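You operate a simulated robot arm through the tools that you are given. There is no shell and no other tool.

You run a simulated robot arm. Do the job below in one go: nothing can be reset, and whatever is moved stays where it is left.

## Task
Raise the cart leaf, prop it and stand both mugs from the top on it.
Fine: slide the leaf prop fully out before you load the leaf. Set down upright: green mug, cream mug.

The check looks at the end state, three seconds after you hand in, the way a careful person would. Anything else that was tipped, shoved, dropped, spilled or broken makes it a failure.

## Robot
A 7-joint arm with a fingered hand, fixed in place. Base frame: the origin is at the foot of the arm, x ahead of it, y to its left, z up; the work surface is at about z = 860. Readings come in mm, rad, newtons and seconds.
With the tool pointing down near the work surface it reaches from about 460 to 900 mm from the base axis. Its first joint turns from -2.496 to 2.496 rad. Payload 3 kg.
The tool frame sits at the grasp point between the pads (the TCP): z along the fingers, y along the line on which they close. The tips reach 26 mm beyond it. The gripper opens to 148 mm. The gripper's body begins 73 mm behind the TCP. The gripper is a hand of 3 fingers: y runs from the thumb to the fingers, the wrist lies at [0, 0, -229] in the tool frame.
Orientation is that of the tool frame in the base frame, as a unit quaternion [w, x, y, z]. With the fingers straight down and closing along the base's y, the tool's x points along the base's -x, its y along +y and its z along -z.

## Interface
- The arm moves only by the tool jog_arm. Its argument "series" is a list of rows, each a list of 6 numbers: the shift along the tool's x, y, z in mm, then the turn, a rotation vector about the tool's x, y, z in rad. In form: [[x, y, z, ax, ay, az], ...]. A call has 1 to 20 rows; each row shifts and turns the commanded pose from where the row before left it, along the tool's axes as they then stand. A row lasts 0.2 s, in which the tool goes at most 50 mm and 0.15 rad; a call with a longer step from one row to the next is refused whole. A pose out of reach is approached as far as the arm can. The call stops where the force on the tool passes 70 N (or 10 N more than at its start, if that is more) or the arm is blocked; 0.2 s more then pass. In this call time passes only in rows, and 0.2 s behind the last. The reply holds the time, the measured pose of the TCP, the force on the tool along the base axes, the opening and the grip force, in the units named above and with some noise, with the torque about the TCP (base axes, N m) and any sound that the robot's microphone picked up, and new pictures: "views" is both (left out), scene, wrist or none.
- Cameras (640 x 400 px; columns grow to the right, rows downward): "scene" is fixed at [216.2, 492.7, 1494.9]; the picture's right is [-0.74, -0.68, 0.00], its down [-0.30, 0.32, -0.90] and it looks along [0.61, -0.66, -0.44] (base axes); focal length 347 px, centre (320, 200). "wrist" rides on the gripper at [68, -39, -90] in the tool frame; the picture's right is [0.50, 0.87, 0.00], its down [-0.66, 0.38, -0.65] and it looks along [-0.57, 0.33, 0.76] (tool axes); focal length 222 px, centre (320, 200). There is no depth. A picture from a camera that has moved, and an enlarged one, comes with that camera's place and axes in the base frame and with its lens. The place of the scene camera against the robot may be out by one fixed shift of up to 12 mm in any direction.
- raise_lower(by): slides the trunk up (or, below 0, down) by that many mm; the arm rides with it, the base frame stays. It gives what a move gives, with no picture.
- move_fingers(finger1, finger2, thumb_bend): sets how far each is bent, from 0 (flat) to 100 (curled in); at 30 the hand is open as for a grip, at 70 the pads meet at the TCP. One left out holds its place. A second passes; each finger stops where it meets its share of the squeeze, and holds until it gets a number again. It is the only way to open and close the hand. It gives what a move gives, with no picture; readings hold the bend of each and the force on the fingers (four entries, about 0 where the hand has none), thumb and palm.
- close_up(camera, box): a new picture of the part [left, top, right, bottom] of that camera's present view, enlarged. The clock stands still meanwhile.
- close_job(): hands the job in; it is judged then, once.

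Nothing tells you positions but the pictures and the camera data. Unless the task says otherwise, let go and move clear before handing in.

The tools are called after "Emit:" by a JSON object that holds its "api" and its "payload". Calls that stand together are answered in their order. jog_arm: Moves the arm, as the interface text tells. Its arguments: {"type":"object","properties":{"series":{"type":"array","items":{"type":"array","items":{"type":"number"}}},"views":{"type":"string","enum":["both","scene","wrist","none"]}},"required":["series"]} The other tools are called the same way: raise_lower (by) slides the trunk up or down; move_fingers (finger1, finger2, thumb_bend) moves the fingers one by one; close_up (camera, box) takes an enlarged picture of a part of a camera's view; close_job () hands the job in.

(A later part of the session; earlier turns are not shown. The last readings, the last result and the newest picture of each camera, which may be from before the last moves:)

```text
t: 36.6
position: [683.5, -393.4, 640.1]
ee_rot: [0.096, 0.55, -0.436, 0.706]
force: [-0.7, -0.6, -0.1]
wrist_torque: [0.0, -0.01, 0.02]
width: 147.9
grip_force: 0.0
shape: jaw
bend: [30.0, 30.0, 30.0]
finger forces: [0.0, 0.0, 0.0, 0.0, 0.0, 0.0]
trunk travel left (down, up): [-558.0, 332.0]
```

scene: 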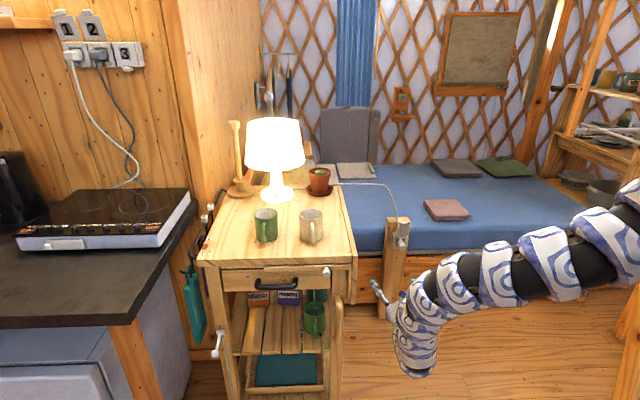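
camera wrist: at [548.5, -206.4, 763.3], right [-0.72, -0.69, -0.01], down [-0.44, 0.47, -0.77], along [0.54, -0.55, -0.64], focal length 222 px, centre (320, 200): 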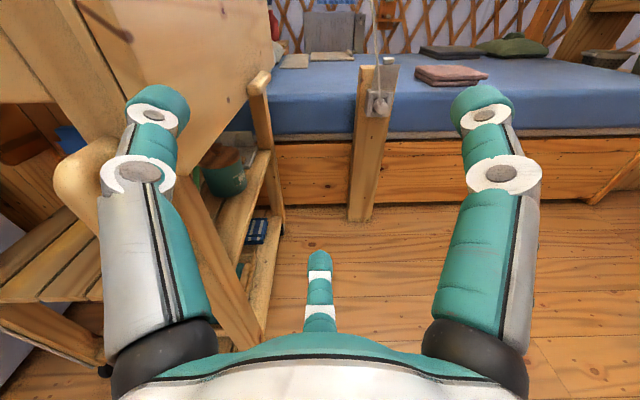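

Emit:
{"api": "jog_arm", "payload": {"series": [[35, -20, 0, 0, 0, 0], [35, -20, 0, 0, 0, 0]], "views": "none"}}

Emit:
{"api": "jog_arm", "payload": {"series": [[0, 0, 0, 0.072, -0.0549, 0.1118], [0, 0, 0, 0.072, -0.0549, 0.1118], [0, 0, 0, 0.072, -0.0549, 0.1118], [0, 0, 0, 0.072, -0.0549, 0.1118], [0, 0, 0, 0.072, -0.0549, 0.1118], [0, 0, 0, 0.072, -0.0549, 0.1118], [0, 0, 0, 0.072, -0.0549, 0.1118], [0, 0, 0, 0.072, -0.0549, 0.1118], [0, 0, 0, 0.072, -0.0549, 0.1118], [0, 0, 0, 0.072, -0.0549, 0.1118]]}}

```text
t: 37.4
position: [593.9, -560.0, 720.2]
ee_rot: [0.202, 0.476, -0.516, 0.683]
force: [-0.6, 0.8, 0.5]
wrist_torque: [-0.01, 0.0, 0.0]
width: 148.1
grip_force: 0.2
shape: jaw
bend: [30.0, 30.0, 30.0]
finger forces: [0.0, 0.0, 0.0, 0.0, 0.0, 0.0]
trunk travel left (down, up): [-558.0, 332.0]
stopped in row 2: the arm was blocked; the commanded pose is now the measured one
```

```text
t: 39.6
position: [671.8, -568.9, 754.7]
ee_rot: [-0.484, 0.333, -0.458, 0.667]
force: [0.4, -0.4, 0.1]
wrist_torque: [0.0, -0.04, 0.0]
width: 148.0
grip_force: 0.0
shape: jaw
bend: [30.0, 30.0, 30.0]
finger forces: [0.0, 0.1, 0.0, 0.0, 0.0, 0.0]
out of reach, approached as far as the arm can: row 1, 2, 3, 4
trunk travel left (down, up): [-558.0, 332.0]
camera wrist: at [558.1, -602.6, 760.4], right [0.14, -0.57, -0.81], down [-0.25, 0.77, -0.59], along [0.96, 0.28, -0.03], focal length 222 px, centre (320, 200)
```

scene: 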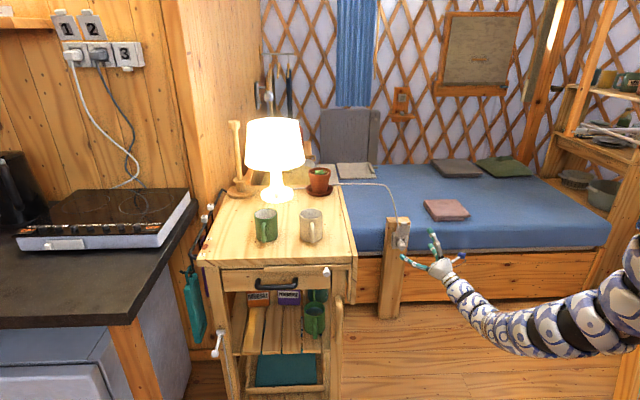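
wrist: 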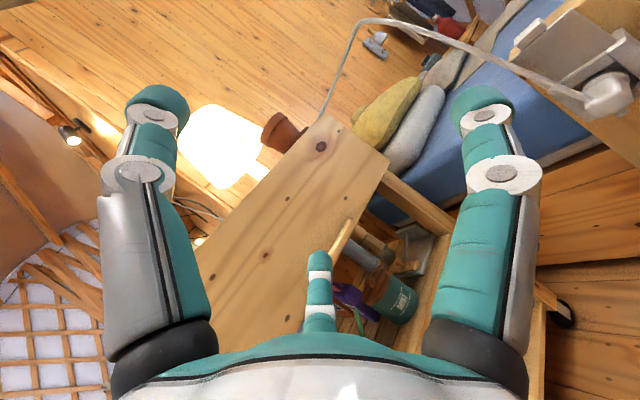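

The arm flipped to another elbow configuration, and nothing was touched. The hand now has its thumb up and points toward the leaf from outside, which is close to what I wanted. I'll lower the trunk, yaw toward the cart and check each step.

Emit:
{"api": "raise_lower", "payload": {"by": -200}}

Emit:
{"api": "jog_arm", "payload": {"series": [[0, 0, 0, 0, -0.1089, 0.0419], [0, 0, 0, 0, -0.1089, 0.0419], [0, 0, 0, 0, -0.1089, 0.0419]]}}

```text
t: 41.7
position: [671.9, -570.0, 556.2]
ee_rot: [-0.483, 0.334, -0.457, 0.668]
force: [-0.2, 0.2, -0.4]
wrist_torque: [0.01, 0.01, 0.01]
width: 147.9
grip_force: 0.1
shape: jaw
bend: [30.0, 30.0, 30.0]
finger forces: [0.0, 0.0, 0.0, 0.0, 0.1, 0.0]
trunk travel left (down, up): [-358.0, 532.0]
```

```text
t: 42.5
position: [672.3, -567.7, 556.1]
ee_rot: [0.592, -0.408, 0.393, -0.572]
force: [-0.3, 0.2, 0.1]
wrist_torque: [0.02, 0.01, 0.01]
width: 147.9
grip_force: 0.1
shape: jaw
bend: [30.0, 30.0, 30.0]
finger forces: [0.0, 0.0, 0.1, 0.0, 0.0, 0.0]
trunk travel left (down, up): [-358.0, 532.0]
camera wrist: at [576.6, -639.3, 561.0], right [0.33, -0.49, -0.81], down [-0.5, 0.64, -0.59], along [0.8, 0.6, -0.04], focal length 222 px, centre (320, 200)
```

scene: 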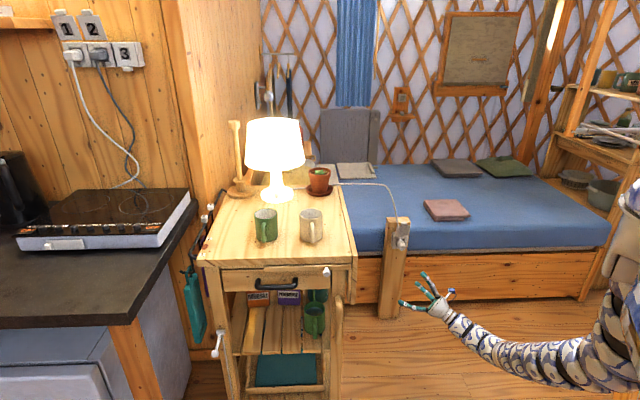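
wrist: 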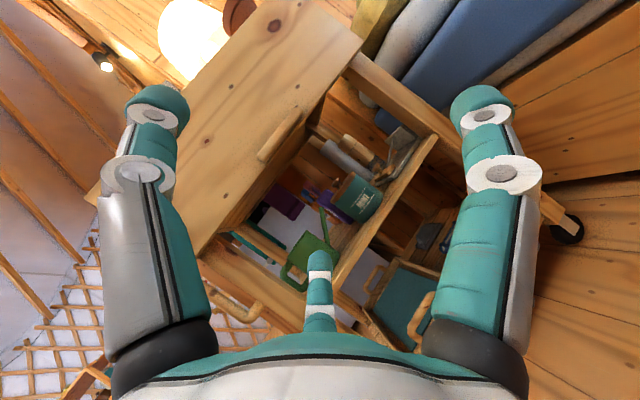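

Emit:
{"api": "close_up", "payload": {"camera": "wrist", "box": [180, 80, 440, 340]}}

```text
1.54 times, centred on (310, 210) of wrist
camera zoom: at [576.6, -639.3, 561.0], right [0.33, -0.49, -0.81], down [-0.5, 0.64, -0.59], along [0.8, 0.6, -0.04], focal length 342 px, centre (335, 185)
```

zoom: 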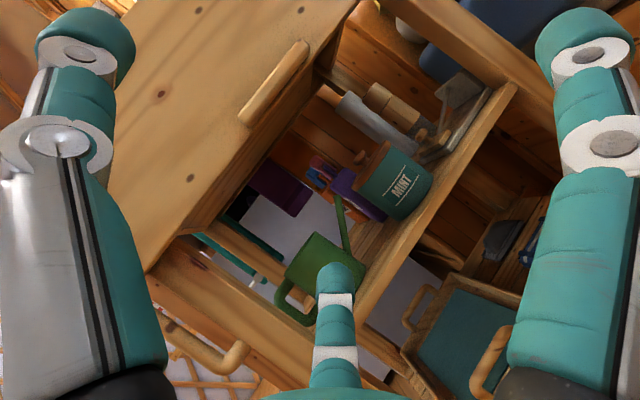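

This view shows the open space under and behind the leaf. I'll curl finger 1 and finger 2 so only the thumb reaches forward, then lower the trunk a little more.

Emit:
{"api": "move_fingers", "payload": {"finger1": 100, "finger2": 100, "thumb_bend": 20}}

Emit:
{"api": "raise_lower", "payload": {"by": -130}}

Emit:
{"api": "jog_arm", "payload": {"series": [[0, -35, 0, 0, 0, 0], [0, -35, 0, 0, 0, 0], [0, -35, 0, 0, 0, 0]]}}

```text
t: 43.5
position: [671.6, -568.2, 556.6]
ee_rot: [0.592, -0.408, 0.392, -0.573]
force: [-0.8, 0.1, -0.2]
wrist_torque: [-0.01, 0.02, 0.02]
width: 73.8
grip_force: 0.0
shape: fingers
bend: [89.0, 89.0, 20.0]
finger forces: [0.0, 0.1, 0.0, 0.0, 0.1, 0.0]
trunk travel left (down, up): [-358.0, 532.0]
```

```text
t: 45.1
position: [671.2, -568.1, 426.3]
ee_rot: [0.593, -0.408, 0.393, -0.573]
force: [0.1, 0.2, 0.6]
wrist_torque: [0.0, 0.02, 0.04]
width: 74.9
grip_force: 0.0
shape: fingers
bend: [92.0, 91.0, 20.0]
finger forces: [0.1, 0.0, 0.0, 0.1, 0.0, 0.1]
trunk travel left (down, up): [-228.0, 662.0]
```

```text
t: 45.9
position: [630.9, -570.3, 523.9]
ee_rot: [0.592, -0.408, 0.393, -0.573]
force: [0.1, -0.2, 0.7]
wrist_torque: [0.01, 0.0, 0.02]
width: 75.3
grip_force: 0.1
shape: fingers
bend: [92.0, 92.0, 20.0]
finger forces: [0.0, 0.0, 0.1, 0.0, 0.0, 0.1]
trunk travel left (down, up): [-228.0, 662.0]
camera wrist: at [535.9, -641.4, 529.3], right [0.33, -0.49, -0.81], down [-0.5, 0.64, -0.59], along [0.8, 0.59, -0.04], focal length 222 px, centre (320, 200)
```

scene: 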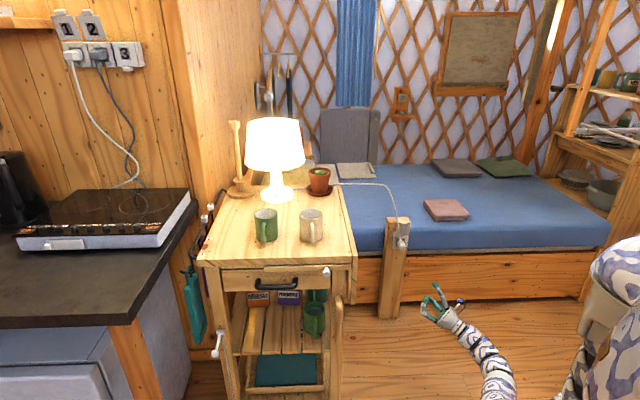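
wrist: 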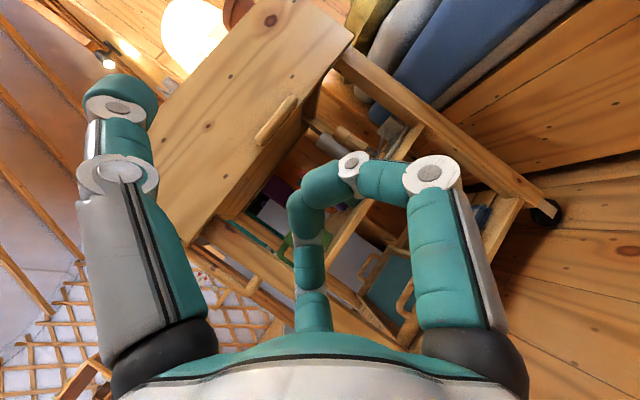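

Emit:
{"api": "jog_arm", "payload": {"series": [[-23.8, 9.4, 25.5, 0, 0, 0], [-23.8, 9.4, 25.5, 0, 0, 0], [-23.8, 9.4, 25.5, 0, 0, 0], [-23.8, 9.4, 25.5, 0, 0, 0], [-23.8, 9.4, 25.5, 0, 0, 0], [-23.8, 9.4, 25.5, 0, 0, 0]]}}

```text
t: 47.3
position: [793.5, -421.9, 526.2]
ee_rot: [0.592, -0.408, 0.393, -0.573]
force: [0.4, 1.1, -0.5]
wrist_torque: [-0.02, -0.01, 0.01]
width: 75.3
grip_force: 0.0
shape: fingers
bend: [93.0, 92.0, 20.0]
finger forces: [0.0, 0.0, 0.0, 0.0, 0.1, 0.0]
trunk travel left (down, up): [-228.0, 662.0]
camera wrist: at [699.3, -491.9, 531.3], right [0.33, -0.49, -0.81], down [-0.5, 0.64, -0.59], along [0.8, 0.59, -0.04], focal length 222 px, centre (320, 200)
```

scene: 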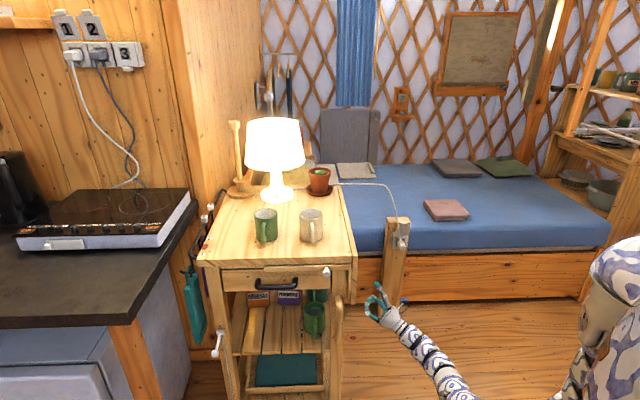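
wrist: 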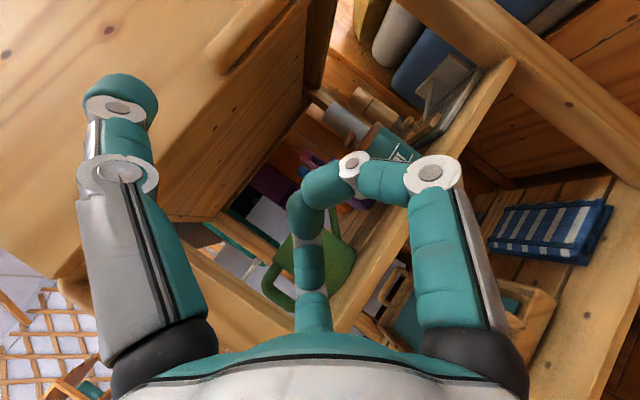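

Emit:
{"api": "close_up", "payload": {"camera": "wrist", "box": [60, 0, 380, 240]}}

```text
1.67 times, centred on (220, 120) of wrist
camera zoom: at [699.3, -491.9, 531.3], right [0.33, -0.49, -0.81], down [-0.5, 0.64, -0.59], along [0.8, 0.59, -0.04], focal length 370 px, centre (487, 333)
```

zoom: 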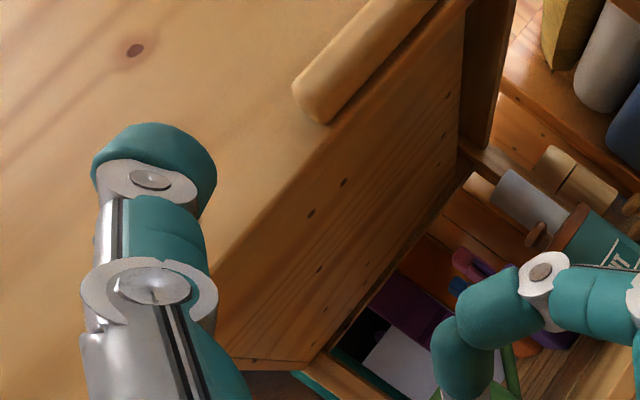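

The space behind the leaf is open up to the underside of the drawer. The leaf's lower edge is at z≈660. I'll slide the raised thumb in under that edge now.

Emit:
{"api": "jog_arm", "payload": {"series": [[-24, 9, 24.4, 0, 0, 0], [-24, 9, 24.4, 0, 0, 0], [-24, 9, 24.4, 0, 0, 0], [-24, 9, 24.4, 0, 0, 0]]}}

```text
t: 48.3
position: [892.6, -318.5, 527.5]
ee_rot: [0.592, -0.409, 0.392, -0.573]
force: [0.5, 0.4, -0.4]
wrist_torque: [0.0, 0.0, 0.0]
width: 76.0
grip_force: 0.0
shape: fingers
bend: [94.0, 93.0, 20.0]
finger forces: [0.1, 0.0, 0.1, 0.0, 0.0, 0.0]
trunk travel left (down, up): [-228.0, 662.0]
camera wrist: at [798.7, -390.1, 531.6], right [0.33, -0.49, -0.81], down [-0.5, 0.64, -0.59], along [0.8, 0.6, -0.04], focal length 222 px, centre (320, 200)
```

scene: 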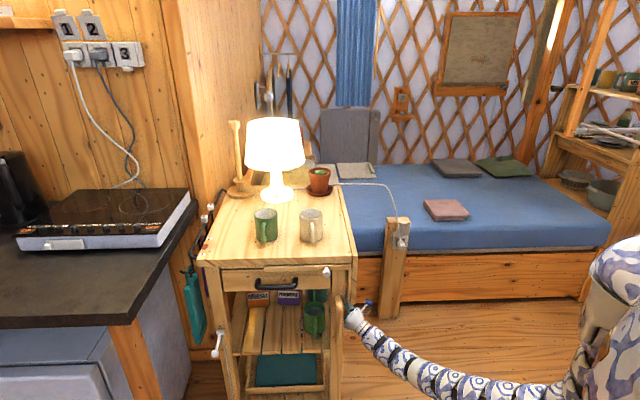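
wrist: 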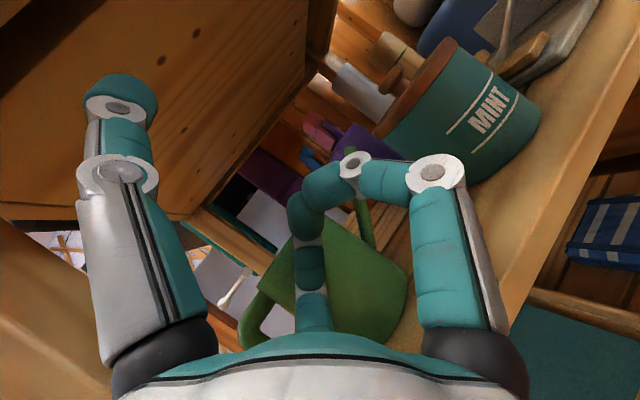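

The thumb is under and behind the leaf with no contact yet. I'll raise gently, which also moves clear of the pitcher on the shelf.

Emit:
{"api": "jog_arm", "payload": {"series": [[0, -14, 5.4, 0, 0, 0], [0, -14, 5.4, 0, 0, 0]], "views": "wrist"}}

```text
t: 48.9
position: [892.1, -322.0, 557.0]
ee_rot: [0.592, -0.408, 0.392, -0.574]
force: [-0.3, -0.2, 0.1]
wrist_torque: [-0.01, 0.02, 0.0]
width: 76.7
grip_force: 0.0
shape: fingers
bend: [95.0, 94.0, 20.0]
finger forces: [0.0, 0.1, 0.1, 0.1, 0.1, 0.0]
trunk travel left (down, up): [-228.0, 662.0]
camera wrist: at [797.6, -392.9, 562.2], right [0.33, -0.49, -0.81], down [-0.5, 0.64, -0.59], along [0.8, 0.59, -0.04], focal length 222 px, centre (320, 200)
```

wrist: 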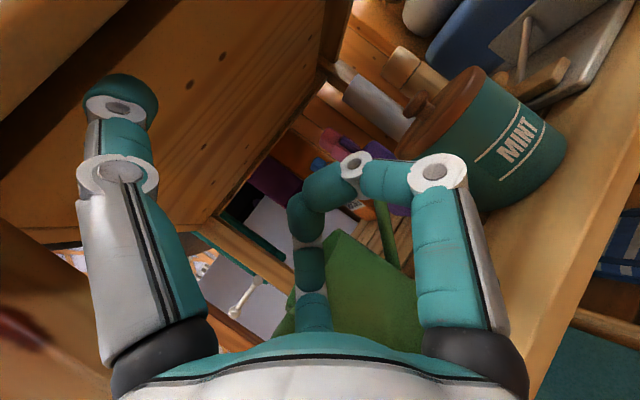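

Emit:
{"api": "jog_arm", "payload": {"series": [[0, -10, 3.8, 0, 0, 0]], "views": "wrist"}}

```text
t: 49.3
position: [892.1, -322.0, 568.0]
ee_rot: [0.592, -0.407, 0.393, -0.573]
force: [-0.2, -1.2, -1.1]
wrist_torque: [-0.03, -0.01, 0.07]
width: 76.5
grip_force: 0.0
shape: fingers
bend: [95.0, 94.0, 20.0]
finger forces: [0.0, 0.0, 0.1, 0.1, 0.0, 0.1]
trunk travel left (down, up): [-228.0, 662.0]
camera wrist: at [797.9, -391.9, 572.2], right [0.33, -0.49, -0.81], down [-0.5, 0.64, -0.59], along [0.8, 0.6, -0.03], focal length 222 px, centre (320, 200)
```

wrist: 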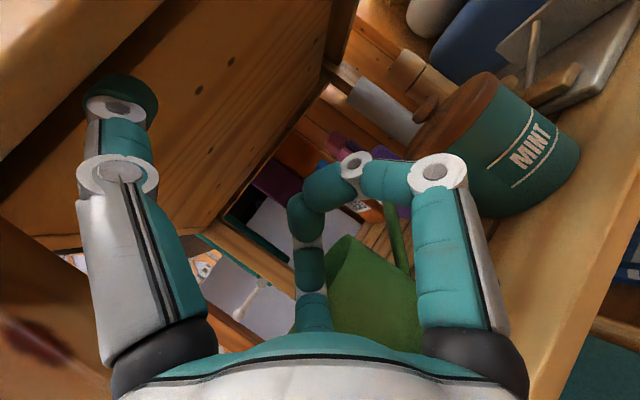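

Emit:
{"api": "jog_arm", "payload": {"series": [[6.7, -2.6, -6.9, 0, 0, 0], [6.7, -2.6, -6.9, 0, 0, 0]], "views": "wrist"}}

```text
t: 49.9
position: [877.3, -333.6, 566.5]
ee_rot: [0.593, -0.409, 0.393, -0.572]
force: [4.1, 4.0, -0.9]
wrist_torque: [-0.39, 0.3, -0.1]
width: 71.7
grip_force: 2.9
shape: fingers
bend: [95.0, 94.0, 24.0]
finger forces: [0.0, 0.1, 0.0, 0.1, 6.4, 0.1]
trunk travel left (down, up): [-228.0, 662.0]
camera wrist: at [783.1, -405.2, 571.0], right [0.33, -0.49, -0.81], down [-0.5, 0.64, -0.59], along [0.8, 0.6, -0.04], focal length 222 px, centre (320, 200)
```

wrist: 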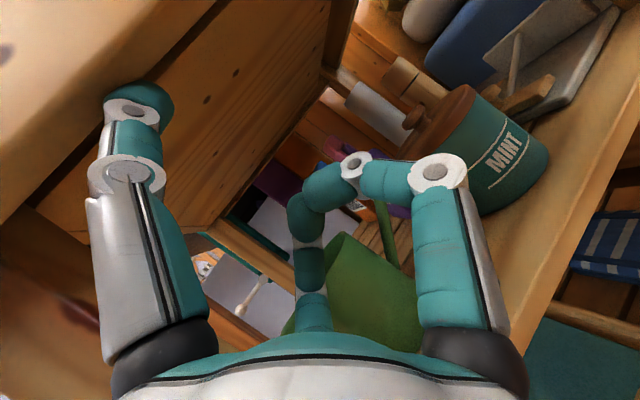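

Contact is made; the leaf pushes back about 6 N on the thumb's outer side. I'll hook a little deeper, then start sweeping out along the hinge arc.

Emit:
{"api": "jog_arm", "payload": {"series": [[0, -9.3, 3.6, 0, 0, 0], [6.7, -9.2, -4.3, 0, 0, 0]], "views": "wrist"}}

```text
t: 50.5
position: [872.4, -342.0, 580.8]
ee_rot: [0.592, -0.409, 0.394, -0.571]
force: [-1.3, 7.2, -28.9]
wrist_torque: [-0.66, -0.77, -0.09]
width: 60.7
grip_force: 14.6
shape: fingers
bend: [95.0, 94.0, 32.0]
finger forces: [0.0, 0.1, 0.0, 0.0, 28.5, 0.0]
trunk travel left (down, up): [-228.0, 662.0]
camera wrist: at [777.5, -412.7, 585.9], right [0.32, -0.49, -0.81], down [-0.5, 0.64, -0.59], along [0.8, 0.6, -0.04], focal length 222 px, centre (320, 200)
```

wrist: 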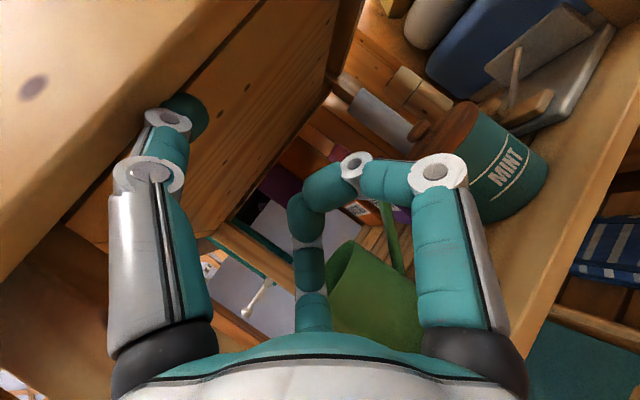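

Emit:
{"api": "jog_arm", "payload": {"series": [[0, 7.5, -2.9, 0, 0, 0], [6.7, -2.6, -6.9, 0, 0, 0], [6.7, -2.6, -6.9, 0, 0, 0]], "views": "wrist"}}

```text
t: 51.3
position: [857.9, -357.3, 577.0]
ee_rot: [0.592, -0.409, 0.393, -0.573]
force: [5.0, 1.0, -5.1]
wrist_torque: [-0.09, 0.27, -0.01]
width: 68.7
grip_force: 3.6
shape: fingers
bend: [95.0, 94.0, 26.0]
finger forces: [0.0, 0.0, 0.0, 0.0, 6.7, 0.0]
trunk travel left (down, up): [-228.0, 662.0]
camera wrist: at [762.5, -427.9, 582.0], right [0.33, -0.49, -0.81], down [-0.5, 0.64, -0.59], along [0.8, 0.59, -0.04], focal length 222 px, centre (320, 200)
```

wrist: 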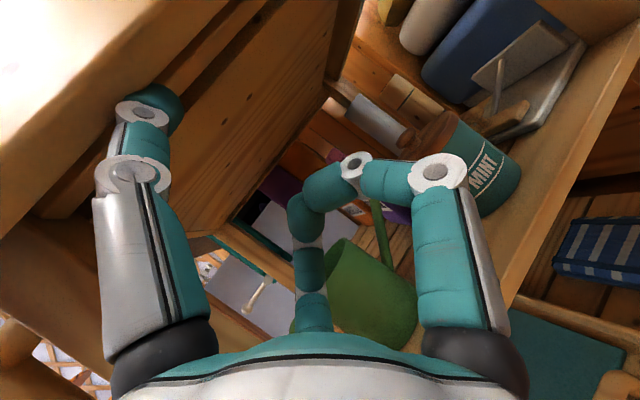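

Emit:
{"api": "close_up", "payload": {"camera": "scene", "box": [310, 240, 400, 340]}}

Emit:
{"api": "close_up", "payload": {"camera": "wrist", "box": [0, 0, 340, 220]}}

```text
4.00 times, centred on (355, 290) of scene
camera zoom: at [216.2, 492.7, 1494.9], right [-0.74, -0.68, 0.0], down [-0.3, 0.32, -0.9], along [0.61, -0.66, -0.44], focal length 1389 px, centre (180, -160)
```

zoom: 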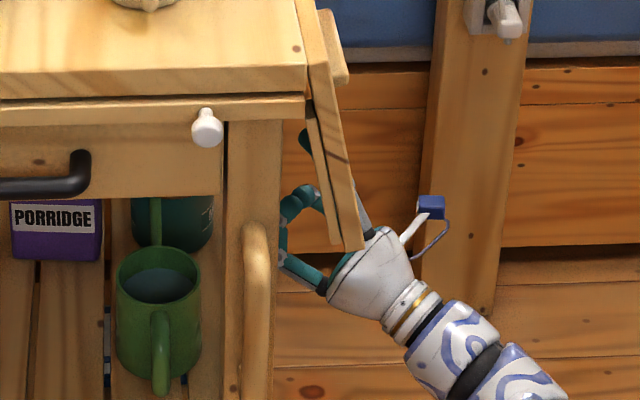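

```text
1.82 times, centred on (170, 110) of wrist
camera zoom: at [762.5, -427.9, 582.0], right [0.33, -0.49, -0.81], down [-0.5, 0.64, -0.59], along [0.8, 0.59, -0.04], focal length 404 px, centre (593, 364)
```

zoom: 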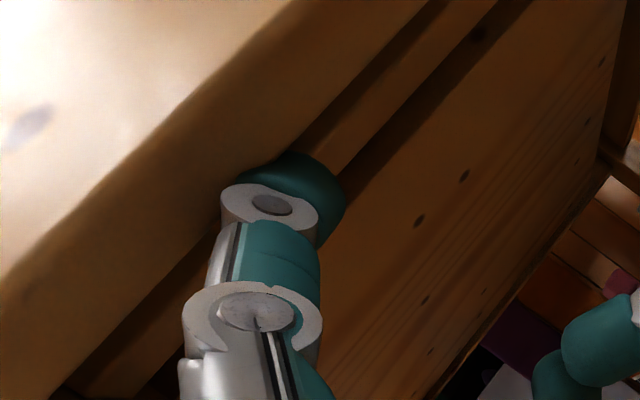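

The leaf is swinging up, about 13° so far with roughly 6 N on the thumb, which suggests a stiff hinge. I'll continue along the arc in small steps.

Emit:
{"api": "jog_arm", "payload": {"series": [[7.85, -7.2, -6.5, 0, 0, 0], [7.85, -7.2, -6.5, 0, 0, 0], [7.85, -7.66, -6.33, 0, 0, 0], [7.85, -8.0, -6.2, 0, 0, 0]]}}

```text
t: 52.3
position: [823.4, -389.0, 593.3]
ee_rot: [0.593, -0.407, 0.394, -0.573]
force: [2.6, 1.6, -8.3]
wrist_torque: [-0.06, 0.0, -0.01]
width: 68.8
grip_force: 4.5
shape: fingers
bend: [95.0, 95.0, 26.0]
finger forces: [0.1, 0.0, 0.1, 0.0, 8.3, 0.1]
trunk travel left (down, up): [-228.0, 662.0]
camera wrist: at [728.0, -459.7, 598.7], right [0.33, -0.49, -0.81], down [-0.5, 0.64, -0.59], along [0.8, 0.59, -0.04], focal length 222 px, centre (320, 200)
```

scene: 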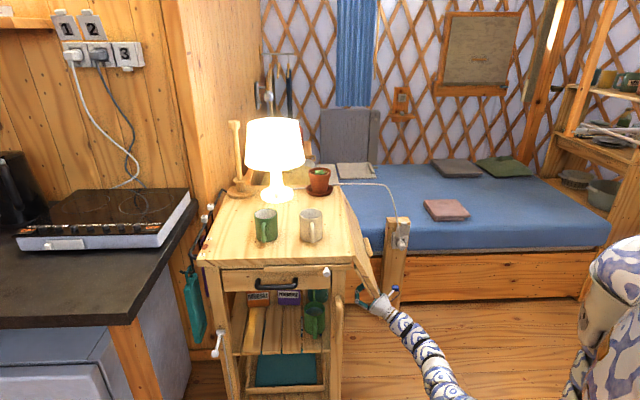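
wrist: 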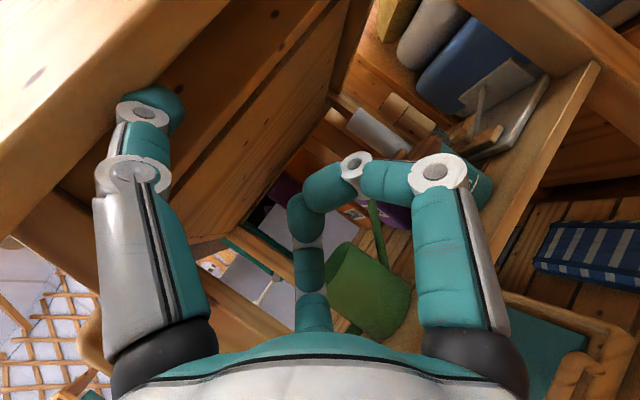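

Emit:
{"api": "jog_arm", "payload": {"series": [[6.7, -8.2, -4.6, 0, 0, 0], [6.3, -8.8, -4.0, 0, 0, 0], [6.0, -9.3, -3.5, 0, 0, 0], [5.7, -10, -2.9, 0, 0, 0]]}}

```text
t: 53.3
position: [804.9, -418.6, 618.4]
ee_rot: [0.593, -0.409, 0.392, -0.572]
force: [1.2, 6.3, -4.7]
wrist_torque: [-0.47, 0.01, -0.18]
width: 72.1
grip_force: 3.5
shape: fingers
bend: [96.0, 95.0, 24.0]
finger forces: [0.0, 0.1, 0.0, 0.0, 7.5, 0.1]
out of reach, approached as far as the arm can: row 3, 4
trunk travel left (down, up): [-228.0, 662.0]
camera wrist: at [711.8, -489.2, 622.4], right [0.33, -0.49, -0.81], down [-0.5, 0.64, -0.59], along [0.8, 0.6, -0.03], focal length 222 px, centre (320, 200)
```

scene: 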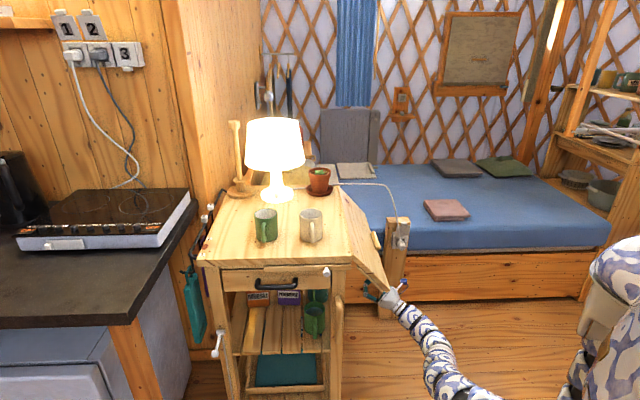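
wrist: 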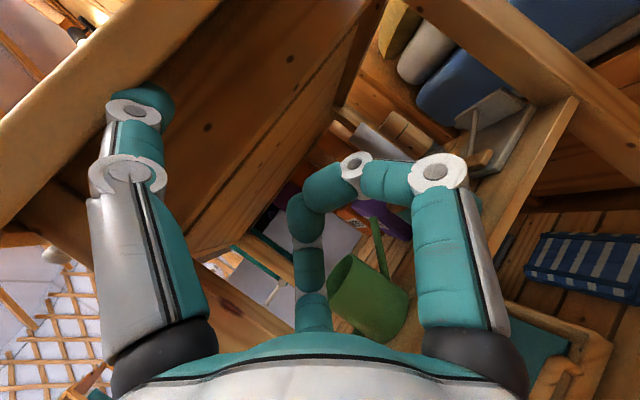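

Emit:
{"api": "raise_lower", "payload": {"by": 30}}

Emit:
{"api": "jog_arm", "payload": {"series": [[6.7, -2.6, -6.9, 0, 0, 0], [6.7, -2.6, -6.9, 0, 0, 0]]}}

```text
t: 54.1
position: [807.5, -418.1, 648.4]
ee_rot: [0.592, -0.408, 0.392, -0.573]
force: [4.8, 2.2, -4.1]
wrist_torque: [-0.11, 0.29, -0.07]
width: 71.1
grip_force: 3.0
shape: fingers
bend: [96.0, 95.0, 24.0]
finger forces: [0.0, 0.0, 0.1, 0.0, 5.8, 0.0]
trunk travel left (down, up): [-258.0, 632.0]
```

```text
t: 54.7
position: [796.1, -433.9, 645.4]
ee_rot: [0.594, -0.407, 0.389, -0.574]
force: [5.0, 6.3, -4.2]
wrist_torque: [-0.54, 0.31, -0.14]
width: 70.4
grip_force: 4.6
shape: fingers
bend: [96.0, 95.0, 25.0]
finger forces: [0.0, 0.1, 0.1, 0.0, 9.0, 0.1]
out of reach, approached as far as the arm can: row 2
trunk travel left (down, up): [-258.0, 632.0]
camera wrist: at [701.2, -504.8, 649.2], right [0.33, -0.49, -0.8], down [-0.5, 0.63, -0.59], along [0.8, 0.6, -0.03], focal length 222 px, centre (320, 200)
```

scene: 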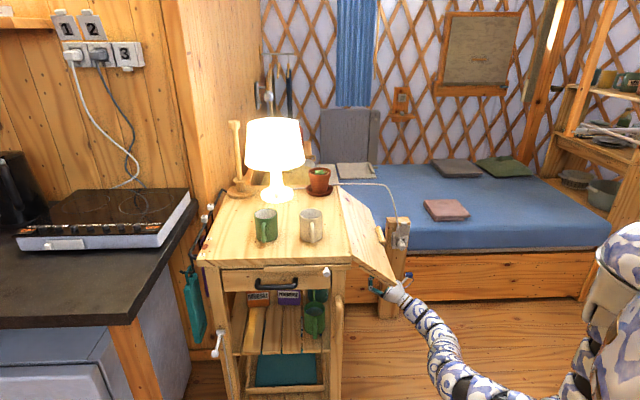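
wrist: 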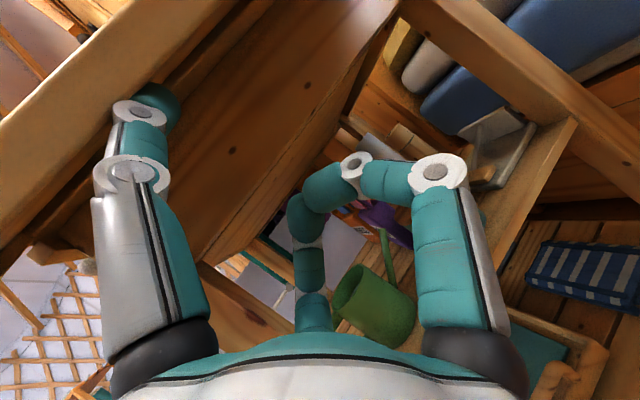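

Emit:
{"api": "raise_lower", "payload": {"by": 35}}

Emit:
{"api": "raise_lower", "payload": {"by": 25}}

Emit:
{"api": "jog_arm", "payload": {"series": [[0, 0, 0, 0, 0, 0]]}}

```text
t: 55.5
position: [795.4, -434.7, 681.1]
ee_rot: [0.594, -0.407, 0.39, -0.574]
force: [4.2, 0.0, -5.9]
wrist_torque: [-0.02, 0.25, 0.0]
width: 67.4
grip_force: 4.0
shape: fingers
bend: [96.0, 95.0, 27.0]
finger forces: [0.0, 0.1, 0.1, 0.1, 6.6, 0.0]
trunk travel left (down, up): [-293.0, 597.0]
```

```text
t: 56.2
position: [795.2, -435.1, 703.6]
ee_rot: [0.593, -0.408, 0.391, -0.574]
force: [3.6, -0.6, -6.8]
wrist_torque: [0.11, 0.28, -0.01]
width: 65.9
grip_force: 4.1
shape: fingers
bend: [96.0, 95.0, 29.0]
finger forces: [0.1, 0.0, 0.0, 0.1, 8.1, 0.0]
trunk travel left (down, up): [-318.0, 572.0]
```

```text
t: 56.6
position: [797.2, -434.1, 704.1]
ee_rot: [0.594, -0.408, 0.391, -0.573]
force: [4.6, -0.3, -6.5]
wrist_torque: [0.02, 0.27, 0.04]
width: 66.4
grip_force: 3.7
shape: fingers
bend: [96.0, 95.0, 28.0]
finger forces: [0.0, 0.0, 0.1, 0.0, 7.6, 0.0]
trunk travel left (down, up): [-318.0, 572.0]
camera wrist: at [701.3, -505.3, 708.8], right [0.33, -0.49, -0.81], down [-0.5, 0.64, -0.59], along [0.8, 0.6, -0.03], focal length 222 px, centre (320, 200)
```

scene: 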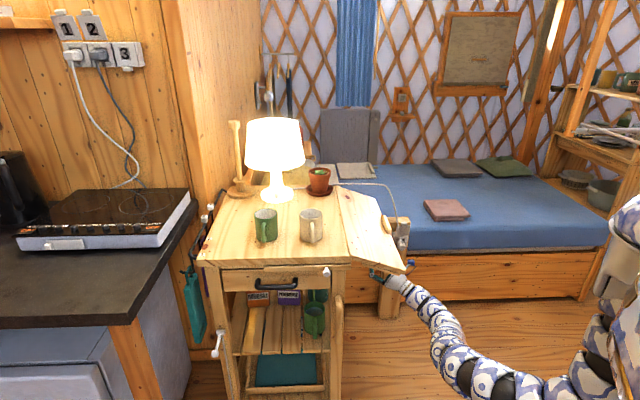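
wrist: 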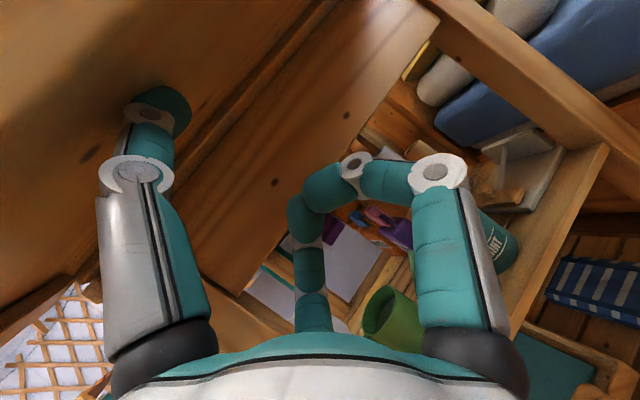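

Emit:
{"api": "close_up", "payload": {"camera": "scene", "box": [290, 170, 430, 300]}}

```text
3.08 times, centred on (360, 235) of scene
camera zoom: at [216.2, 492.7, 1494.9], right [-0.74, -0.68, 0.0], down [-0.3, 0.32, -0.9], along [0.61, -0.66, -0.44], focal length 1068 px, centre (197, 92)
```

zoom: 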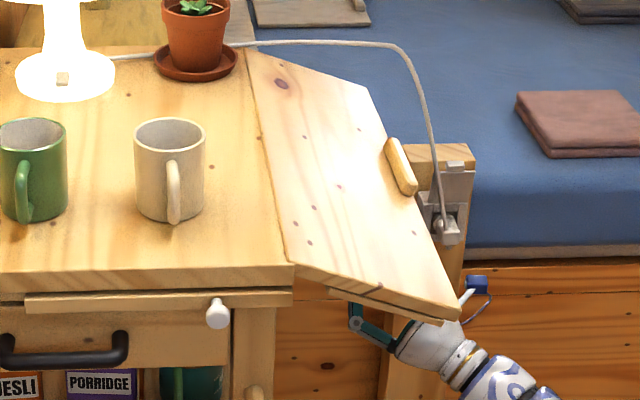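

The leaf is now about 70° up with a steady 7 N load. I'll keep raising in small steps until it is level.

Emit:
{"api": "raise_lower", "payload": {"by": 20}}

Emit:
{"api": "close_up", "payload": {"camera": "scene", "box": [290, 170, 430, 300]}}

```text
t: 57.2
position: [795.5, -435.2, 724.2]
ee_rot: [0.593, -0.407, 0.39, -0.574]
force: [2.2, -1.9, -9.4]
wrist_torque: [0.2, 0.17, 0.0]
width: 65.7
grip_force: 4.0
shape: fingers
bend: [96.0, 95.0, 29.0]
finger forces: [0.0, 0.0, 0.0, 0.0, 8.0, 0.0]
trunk travel left (down, up): [-338.0, 552.0]
```

```text
3.08 times, centred on (360, 235) of scene
camera zoom: at [216.2, 492.7, 1494.9], right [-0.74, -0.68, 0.0], down [-0.3, 0.32, -0.9], along [0.61, -0.66, -0.44], focal length 1068 px, centre (197, 92)
```

zoom: 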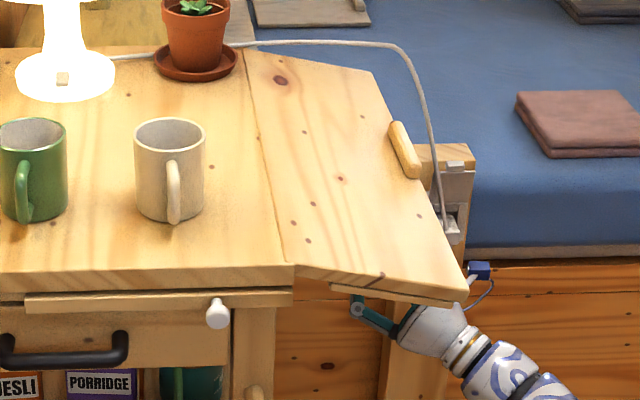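

Emit:
{"api": "raise_lower", "payload": {"by": 20}}

Emit:
{"api": "close_up", "payload": {"camera": "scene", "box": [290, 170, 430, 300]}}

```text
t: 57.9
position: [797.0, -434.8, 744.7]
ee_rot: [0.593, -0.407, 0.391, -0.574]
force: [2.4, -3.0, -9.0]
wrist_torque: [0.31, 0.13, 0.06]
width: 65.0
grip_force: 4.3
shape: fingers
bend: [96.0, 95.0, 29.0]
finger forces: [0.0, 0.0, 0.0, 0.0, 9.0, 0.0]
trunk travel left (down, up): [-358.0, 532.0]
```

```text
3.08 times, centred on (360, 235) of scene
camera zoom: at [216.2, 492.7, 1494.9], right [-0.74, -0.68, 0.0], down [-0.3, 0.32, -0.9], along [0.61, -0.66, -0.44], focal length 1068 px, centre (197, 92)
```

zoom: 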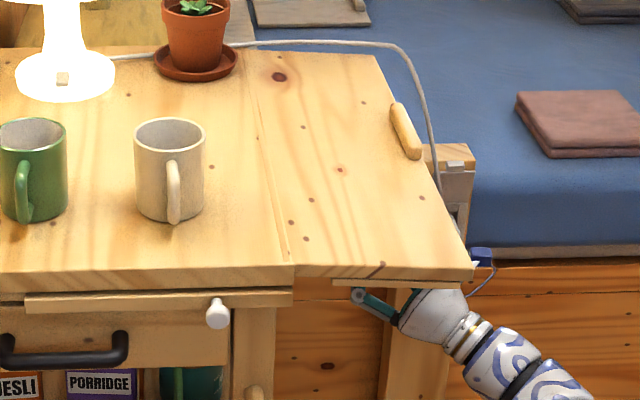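

Emit:
{"api": "close_up", "payload": {"camera": "scene", "box": [340, 240, 410, 290]}}

Emit:
{"api": "close_up", "payload": {"camera": "wrist", "box": [0, 150, 200, 400]}}

```text
8.00 times, centred on (375, 265) of scene
camera zoom: at [216.2, 492.7, 1494.9], right [-0.74, -0.68, 0.0], down [-0.3, 0.32, -0.9], along [0.61, -0.66, -0.44], focal length 2778 px, centre (-120, -320)
```

zoom: 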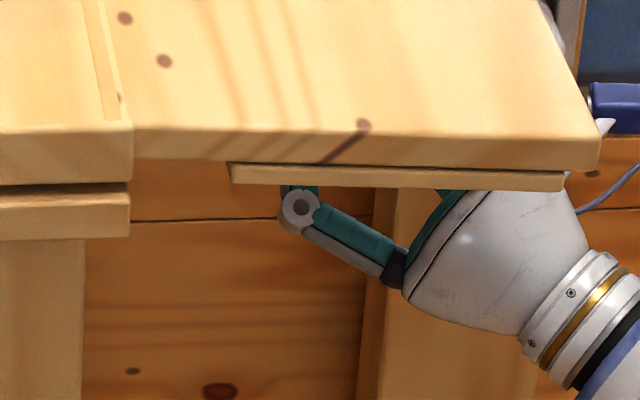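

```text
1.60 times, centred on (100, 275) of wrist
camera zoom: at [701.2, -505.6, 749.1], right [0.33, -0.49, -0.81], down [-0.5, 0.64, -0.59], along [0.8, 0.6, -0.03], focal length 355 px, centre (672, 80)
```

zoom: 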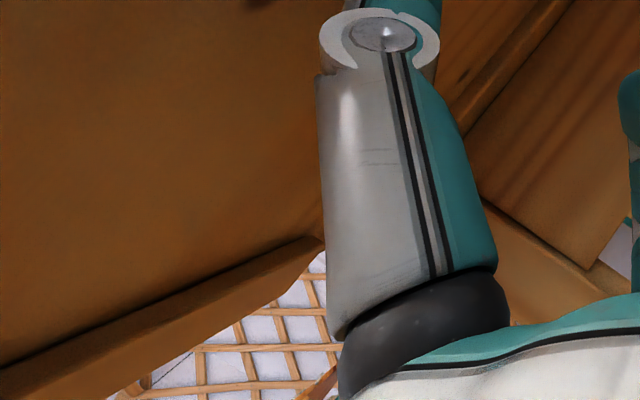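

The leaf is nearly flush, with its outer edge about 10 mm low. A batten under its front edge will rest on the prop, so it needs to be exactly level. I'll raise a bit more.

Emit:
{"api": "raise_lower", "payload": {"by": 8}}

Emit:
{"api": "close_up", "payload": {"camera": "scene", "box": [340, 240, 410, 290]}}

```text
t: 58.5
position: [796.4, -433.7, 752.6]
ee_rot: [0.594, -0.407, 0.391, -0.574]
force: [2.5, -2.5, -9.2]
wrist_torque: [0.27, 0.13, 0.04]
width: 64.9
grip_force: 4.8
shape: fingers
bend: [96.0, 95.0, 29.0]
finger forces: [0.1, 0.0, 0.0, 0.1, 9.7, 0.0]
trunk travel left (down, up): [-366.0, 524.0]
```

```text
8.00 times, centred on (375, 265) of scene
camera zoom: at [216.2, 492.7, 1494.9], right [-0.74, -0.68, 0.0], down [-0.3, 0.32, -0.9], along [0.61, -0.66, -0.44], focal length 2778 px, centre (-120, -320)
```

zoom: 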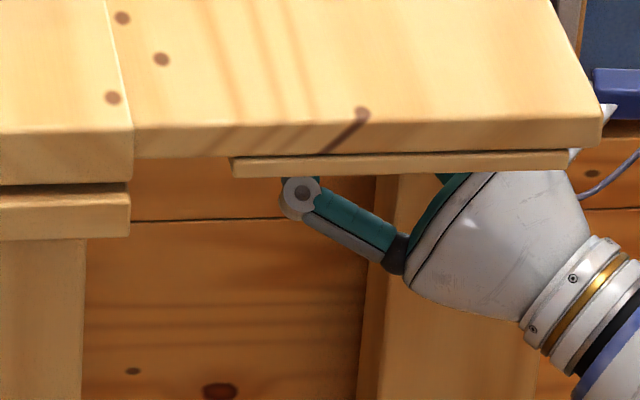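

Emit:
{"api": "raise_lower", "payload": {"by": 6}}

Emit:
{"api": "close_up", "payload": {"camera": "scene", "box": [340, 240, 410, 290]}}

```text
t: 59.0
position: [796.9, -434.6, 756.4]
ee_rot: [0.593, -0.407, 0.391, -0.573]
force: [-8.3, 1.6, -23.0]
wrist_torque: [-0.22, -0.84, 0.08]
width: 61.5
grip_force: 12.1
shape: fingers
bend: [96.0, 95.0, 31.0]
finger forces: [0.0, 0.1, 0.1, 0.0, 23.9, 0.0]
trunk travel left (down, up): [-372.0, 518.0]
```

```text
8.00 times, centred on (375, 265) of scene
camera zoom: at [216.2, 492.7, 1494.9], right [-0.74, -0.68, 0.0], down [-0.3, 0.32, -0.9], along [0.61, -0.66, -0.44], focal length 2778 px, centre (-120, -320)
```

zoom: 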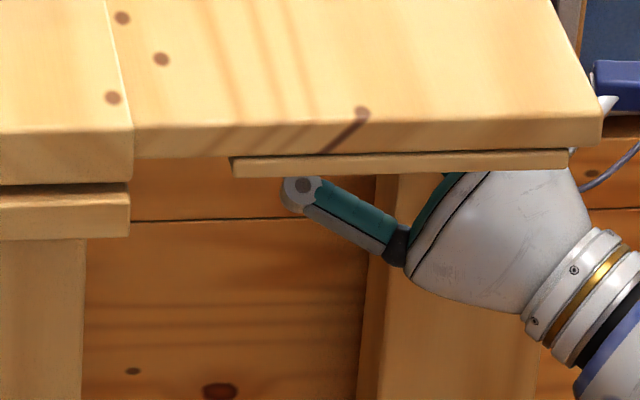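

The hinge has reached its stop at level. I'll lower the thumb slightly to see whether the leaf holds by itself.

Emit:
{"api": "raise_lower", "payload": {"by": -10}}

Emit:
{"api": "close_up", "payload": {"camera": "scene", "box": [340, 240, 410, 290]}}

```text
t: 59.6
position: [795.9, -433.6, 749.3]
ee_rot: [0.595, -0.407, 0.39, -0.573]
force: [1.8, 0.9, -5.8]
wrist_torque: [-0.07, 0.1, -0.04]
width: 68.1
grip_force: 3.5
shape: fingers
bend: [96.0, 95.0, 27.0]
finger forces: [0.0, 0.0, 0.1, 0.1, 6.4, 0.0]
trunk travel left (down, up): [-362.0, 528.0]
```

```text
8.00 times, centred on (375, 265) of scene
camera zoom: at [216.2, 492.7, 1494.9], right [-0.74, -0.68, 0.0], down [-0.3, 0.32, -0.9], along [0.61, -0.66, -0.44], focal length 2778 px, centre (-120, -320)
```

zoom: 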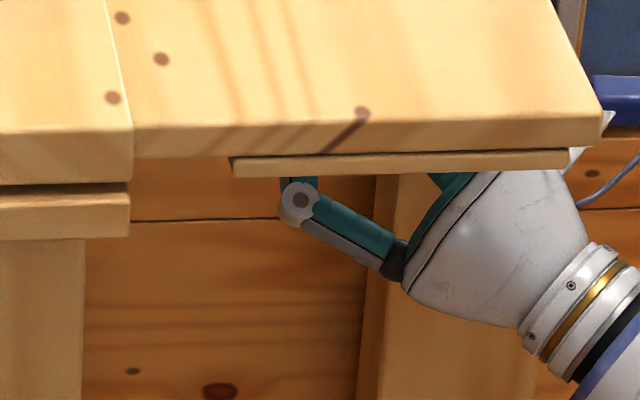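

Emit:
{"api": "raise_lower", "payload": {"by": -8}}

Emit:
{"api": "close_up", "payload": {"camera": "scene", "box": [340, 240, 410, 290]}}

```text
t: 60.2
position: [795.1, -435.7, 741.3]
ee_rot: [0.594, -0.407, 0.39, -0.574]
force: [-0.6, 0.1, -0.7]
wrist_torque: [-0.01, -0.02, -0.01]
width: 75.9
grip_force: 0.5
shape: fingers
bend: [96.0, 95.0, 20.0]
finger forces: [0.1, 0.1, 0.0, 0.0, 0.7, 0.0]
trunk travel left (down, up): [-354.0, 536.0]
```

```text
8.00 times, centred on (375, 265) of scene
camera zoom: at [216.2, 492.7, 1494.9], right [-0.74, -0.68, 0.0], down [-0.3, 0.32, -0.9], along [0.61, -0.66, -0.44], focal length 2778 px, centre (-120, -320)
```

zoom: 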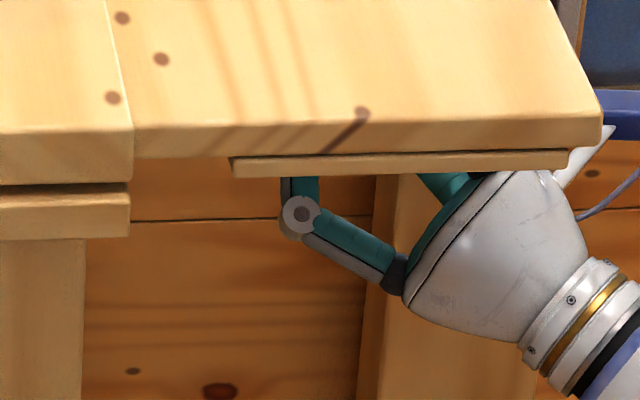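

Emit:
{"api": "raise_lower", "payload": {"by": -15}}

Emit:
{"api": "jog_arm", "payload": {"series": [[0, 0, 0, 0, 0, 0], [0, 0, 0, 0, 0, 0], [0, 0, 0, 0, 0, 0], [0, 0, 0, 0, 0, 0], [0, 0, 0, 0, 0, 0]], "views": "wrist"}}

Emit:
{"api": "close_up", "payload": {"camera": "scene", "box": [340, 240, 410, 290]}}

```text
t: 60.8
position: [795.2, -434.7, 725.6]
ee_rot: [0.594, -0.407, 0.391, -0.574]
force: [1.2, 0.1, -0.8]
wrist_torque: [0.02, 0.0, 0.02]
width: 76.3
grip_force: 0.0
shape: fingers
bend: [96.0, 95.0, 20.0]
finger forces: [0.1, 0.0, 0.1, 0.1, 0.0, 0.0]
trunk travel left (down, up): [-339.0, 551.0]
```

```text
t: 62.0
position: [795.9, -435.1, 727.1]
ee_rot: [0.594, -0.407, 0.391, -0.574]
force: [0.3, -0.1, 0.0]
wrist_torque: [0.04, -0.01, 0.0]
width: 76.6
grip_force: 0.0
shape: fingers
bend: [96.0, 95.0, 20.0]
finger forces: [0.1, 0.0, 0.0, 0.1, 0.1, 0.1]
trunk travel left (down, up): [-339.0, 551.0]
camera wrist: at [700.8, -505.2, 730.3], right [0.33, -0.49, -0.81], down [-0.5, 0.64, -0.59], along [0.8, 0.6, -0.03], focal length 222 px, centre (320, 200)
```

wrist: 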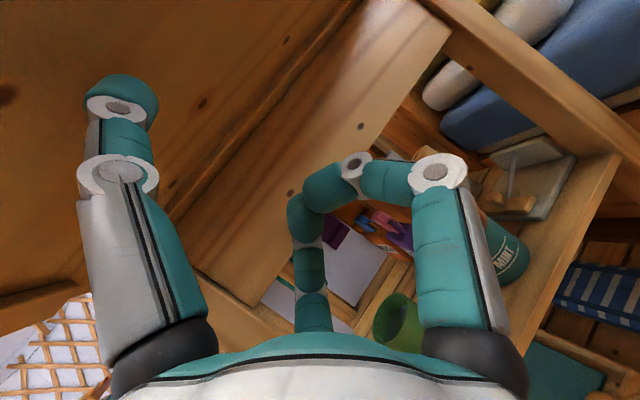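

```text
8.00 times, centred on (375, 265) of scene
camera zoom: at [216.2, 492.7, 1494.9], right [-0.74, -0.68, 0.0], down [-0.3, 0.32, -0.9], along [0.61, -0.66, -0.44], focal length 2778 px, centre (-120, -320)
```

zoom: 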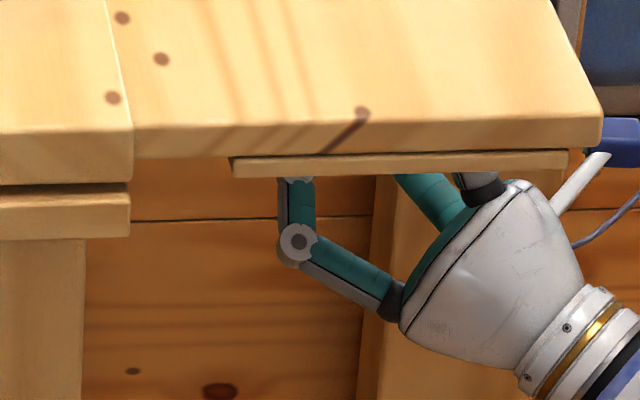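

The leaf holds level on its own, because the hinge is stiff. Next I'll withdraw the hand from under the leaf, going down first and then outward.

Emit:
{"api": "jog_arm", "payload": {"series": [[0, 37.3, -14.3, 0, 0, 0], [0, 37.3, -14.3, 0, 0, 0]], "views": "none"}}

```text
t: 62.6
position: [794.3, -433.6, 645.4]
ee_rot: [0.593, -0.409, 0.391, -0.573]
force: [-0.8, -0.2, -0.4]
wrist_torque: [-0.02, 0.03, -0.02]
width: 76.9
grip_force: 0.1
shape: fingers
bend: [96.0, 95.0, 20.0]
finger forces: [0.0, 0.1, 0.1, 0.0, 0.0, 0.0]
trunk travel left (down, up): [-339.0, 551.0]
```

Emit:
{"api": "jog_arm", "payload": {"series": [[13.4, -5.3, -13.8, 0, 0, 0], [13.4, -5.3, -13.8, 0, 0, 0], [13.4, -5.3, -13.8, 0, 0, 0], [13.4, -5.3, -13.8, 0, 0, 0], [13.4, -5.3, -13.8, 0, 0, 0], [13.4, -5.3, -13.8, 0, 0, 0], [13.4, -5.3, -13.8, 0, 0, 0], [13.4, -5.3, -13.8, 0, 0, 0], [13.4, -5.3, -13.8, 0, 0, 0], [13.4, -5.3, -13.8, 0, 0, 0]]}}

```text
t: 64.8
position: [652.8, -575.1, 646.2]
ee_rot: [0.594, -0.407, 0.39, -0.574]
force: [1.2, 0.1, 0.4]
wrist_torque: [0.01, 0.0, 0.02]
width: 77.1
grip_force: 0.1
shape: fingers
bend: [96.0, 95.0, 20.0]
finger forces: [0.0, 0.0, 0.0, 0.1, 0.1, 0.1]
trunk travel left (down, up): [-339.0, 551.0]
camera wrist: at [558.5, -645.2, 649.7], right [0.33, -0.49, -0.8], down [-0.5, 0.63, -0.59], along [0.8, 0.6, -0.03], focal length 222 px, centre (320, 200)
```

scene: 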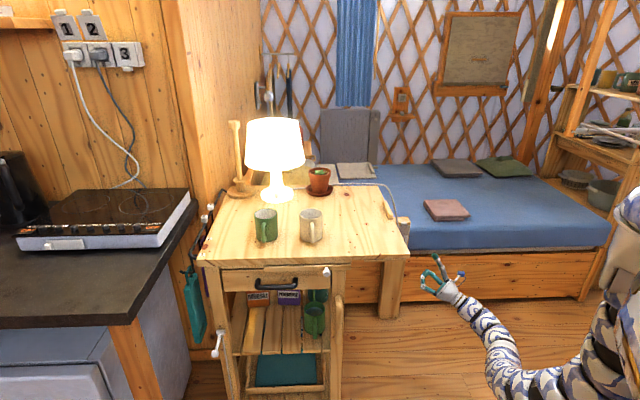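
wrist: 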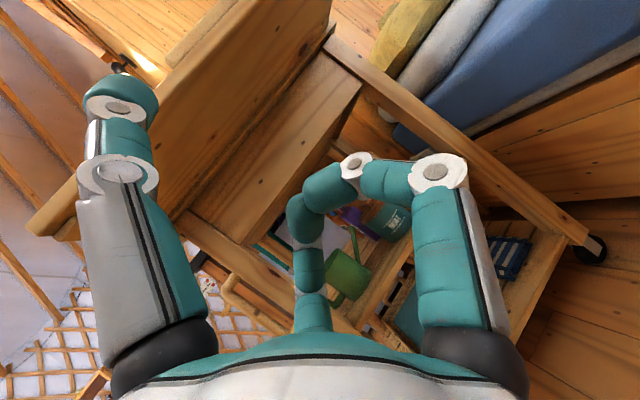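

The leaf stays level with nothing under it. I'll open the fingers, rise well above everything, and then reorient for the knob.

Emit:
{"api": "move_fingers", "payload": {"finger1": 30, "finger2": 30, "thumb_bend": 30}}

Emit:
{"api": "raise_lower", "payload": {"by": 420}}

```text
t: 65.8
position: [654.1, -574.4, 644.7]
ee_rot: [0.593, -0.408, 0.391, -0.574]
force: [-0.3, -1.2, 0.3]
wrist_torque: [0.01, -0.01, 0.01]
width: 126.7
grip_force: 0.2
shape: fingers
bend: [30.0, 30.0, 30.0]
finger forces: [0.0, 0.0, 0.0, 0.0, 0.1, 0.0]
trunk travel left (down, up): [-339.0, 551.0]
```

```text
refused: 420 is not a number from -400 to 400
```

Emit:
{"api": "raise_lower", "payload": {"by": 400}}

```text
t: 69.6
position: [652.9, -574.6, 1045.9]
ee_rot: [0.593, -0.407, 0.39, -0.574]
force: [-0.1, 0.3, 0.0]
wrist_torque: [-0.03, 0.04, -0.03]
width: 126.8
grip_force: 0.2
shape: fingers
bend: [30.0, 30.0, 30.0]
finger forces: [0.0, 0.0, 0.0, 0.0, 0.0, 0.1]
trunk travel left (down, up): [-739.0, 151.0]
```

Emit:
{"api": "raise_lower", "payload": {"by": 150}}

Emit:
{"api": "jog_arm", "payload": {"series": [[-25.6, 29.3, -5.5, 0, 0, 0], [-25.6, 29.3, -5.5, 0, 0, 0], [-25.6, 29.3, -5.5, 0, 0, 0], [-25.6, 29.3, -5.5, 0, 0, 0]], "views": "scene"}}

```text
t: 71.4
position: [653.1, -574.6, 1195.3]
ee_rot: [0.594, -0.408, 0.39, -0.574]
force: [0.1, 0.9, -0.3]
wrist_torque: [0.0, 0.02, -0.02]
width: 126.9
grip_force: 0.1
shape: fingers
bend: [30.0, 30.0, 30.0]
finger forces: [0.1, 0.1, 0.1, 0.0, 0.1, 0.0]
trunk travel left (down, up): [-889.0, 1.0]
```

```text
t: 72.4
position: [669.1, -469.8, 1077.9]
ee_rot: [0.594, -0.408, 0.39, -0.574]
force: [-0.1, -0.1, 0.0]
wrist_torque: [-0.03, -0.01, -0.04]
width: 126.7
grip_force: 0.2
shape: fingers
bend: [30.0, 30.0, 30.0]
finger forces: [0.1, 0.0, 0.1, 0.0, 0.1, 0.1]
trunk travel left (down, up): [-889.0, 1.0]
```

scene: 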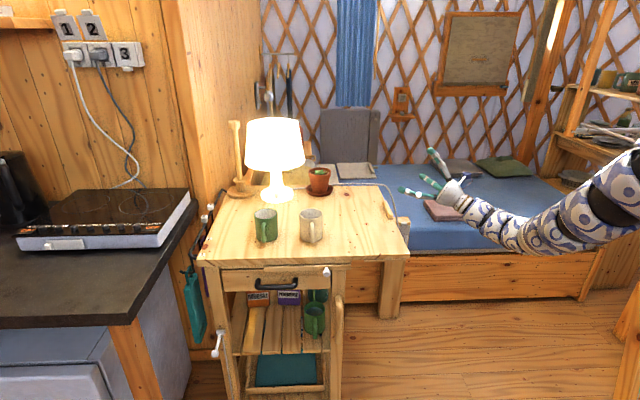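

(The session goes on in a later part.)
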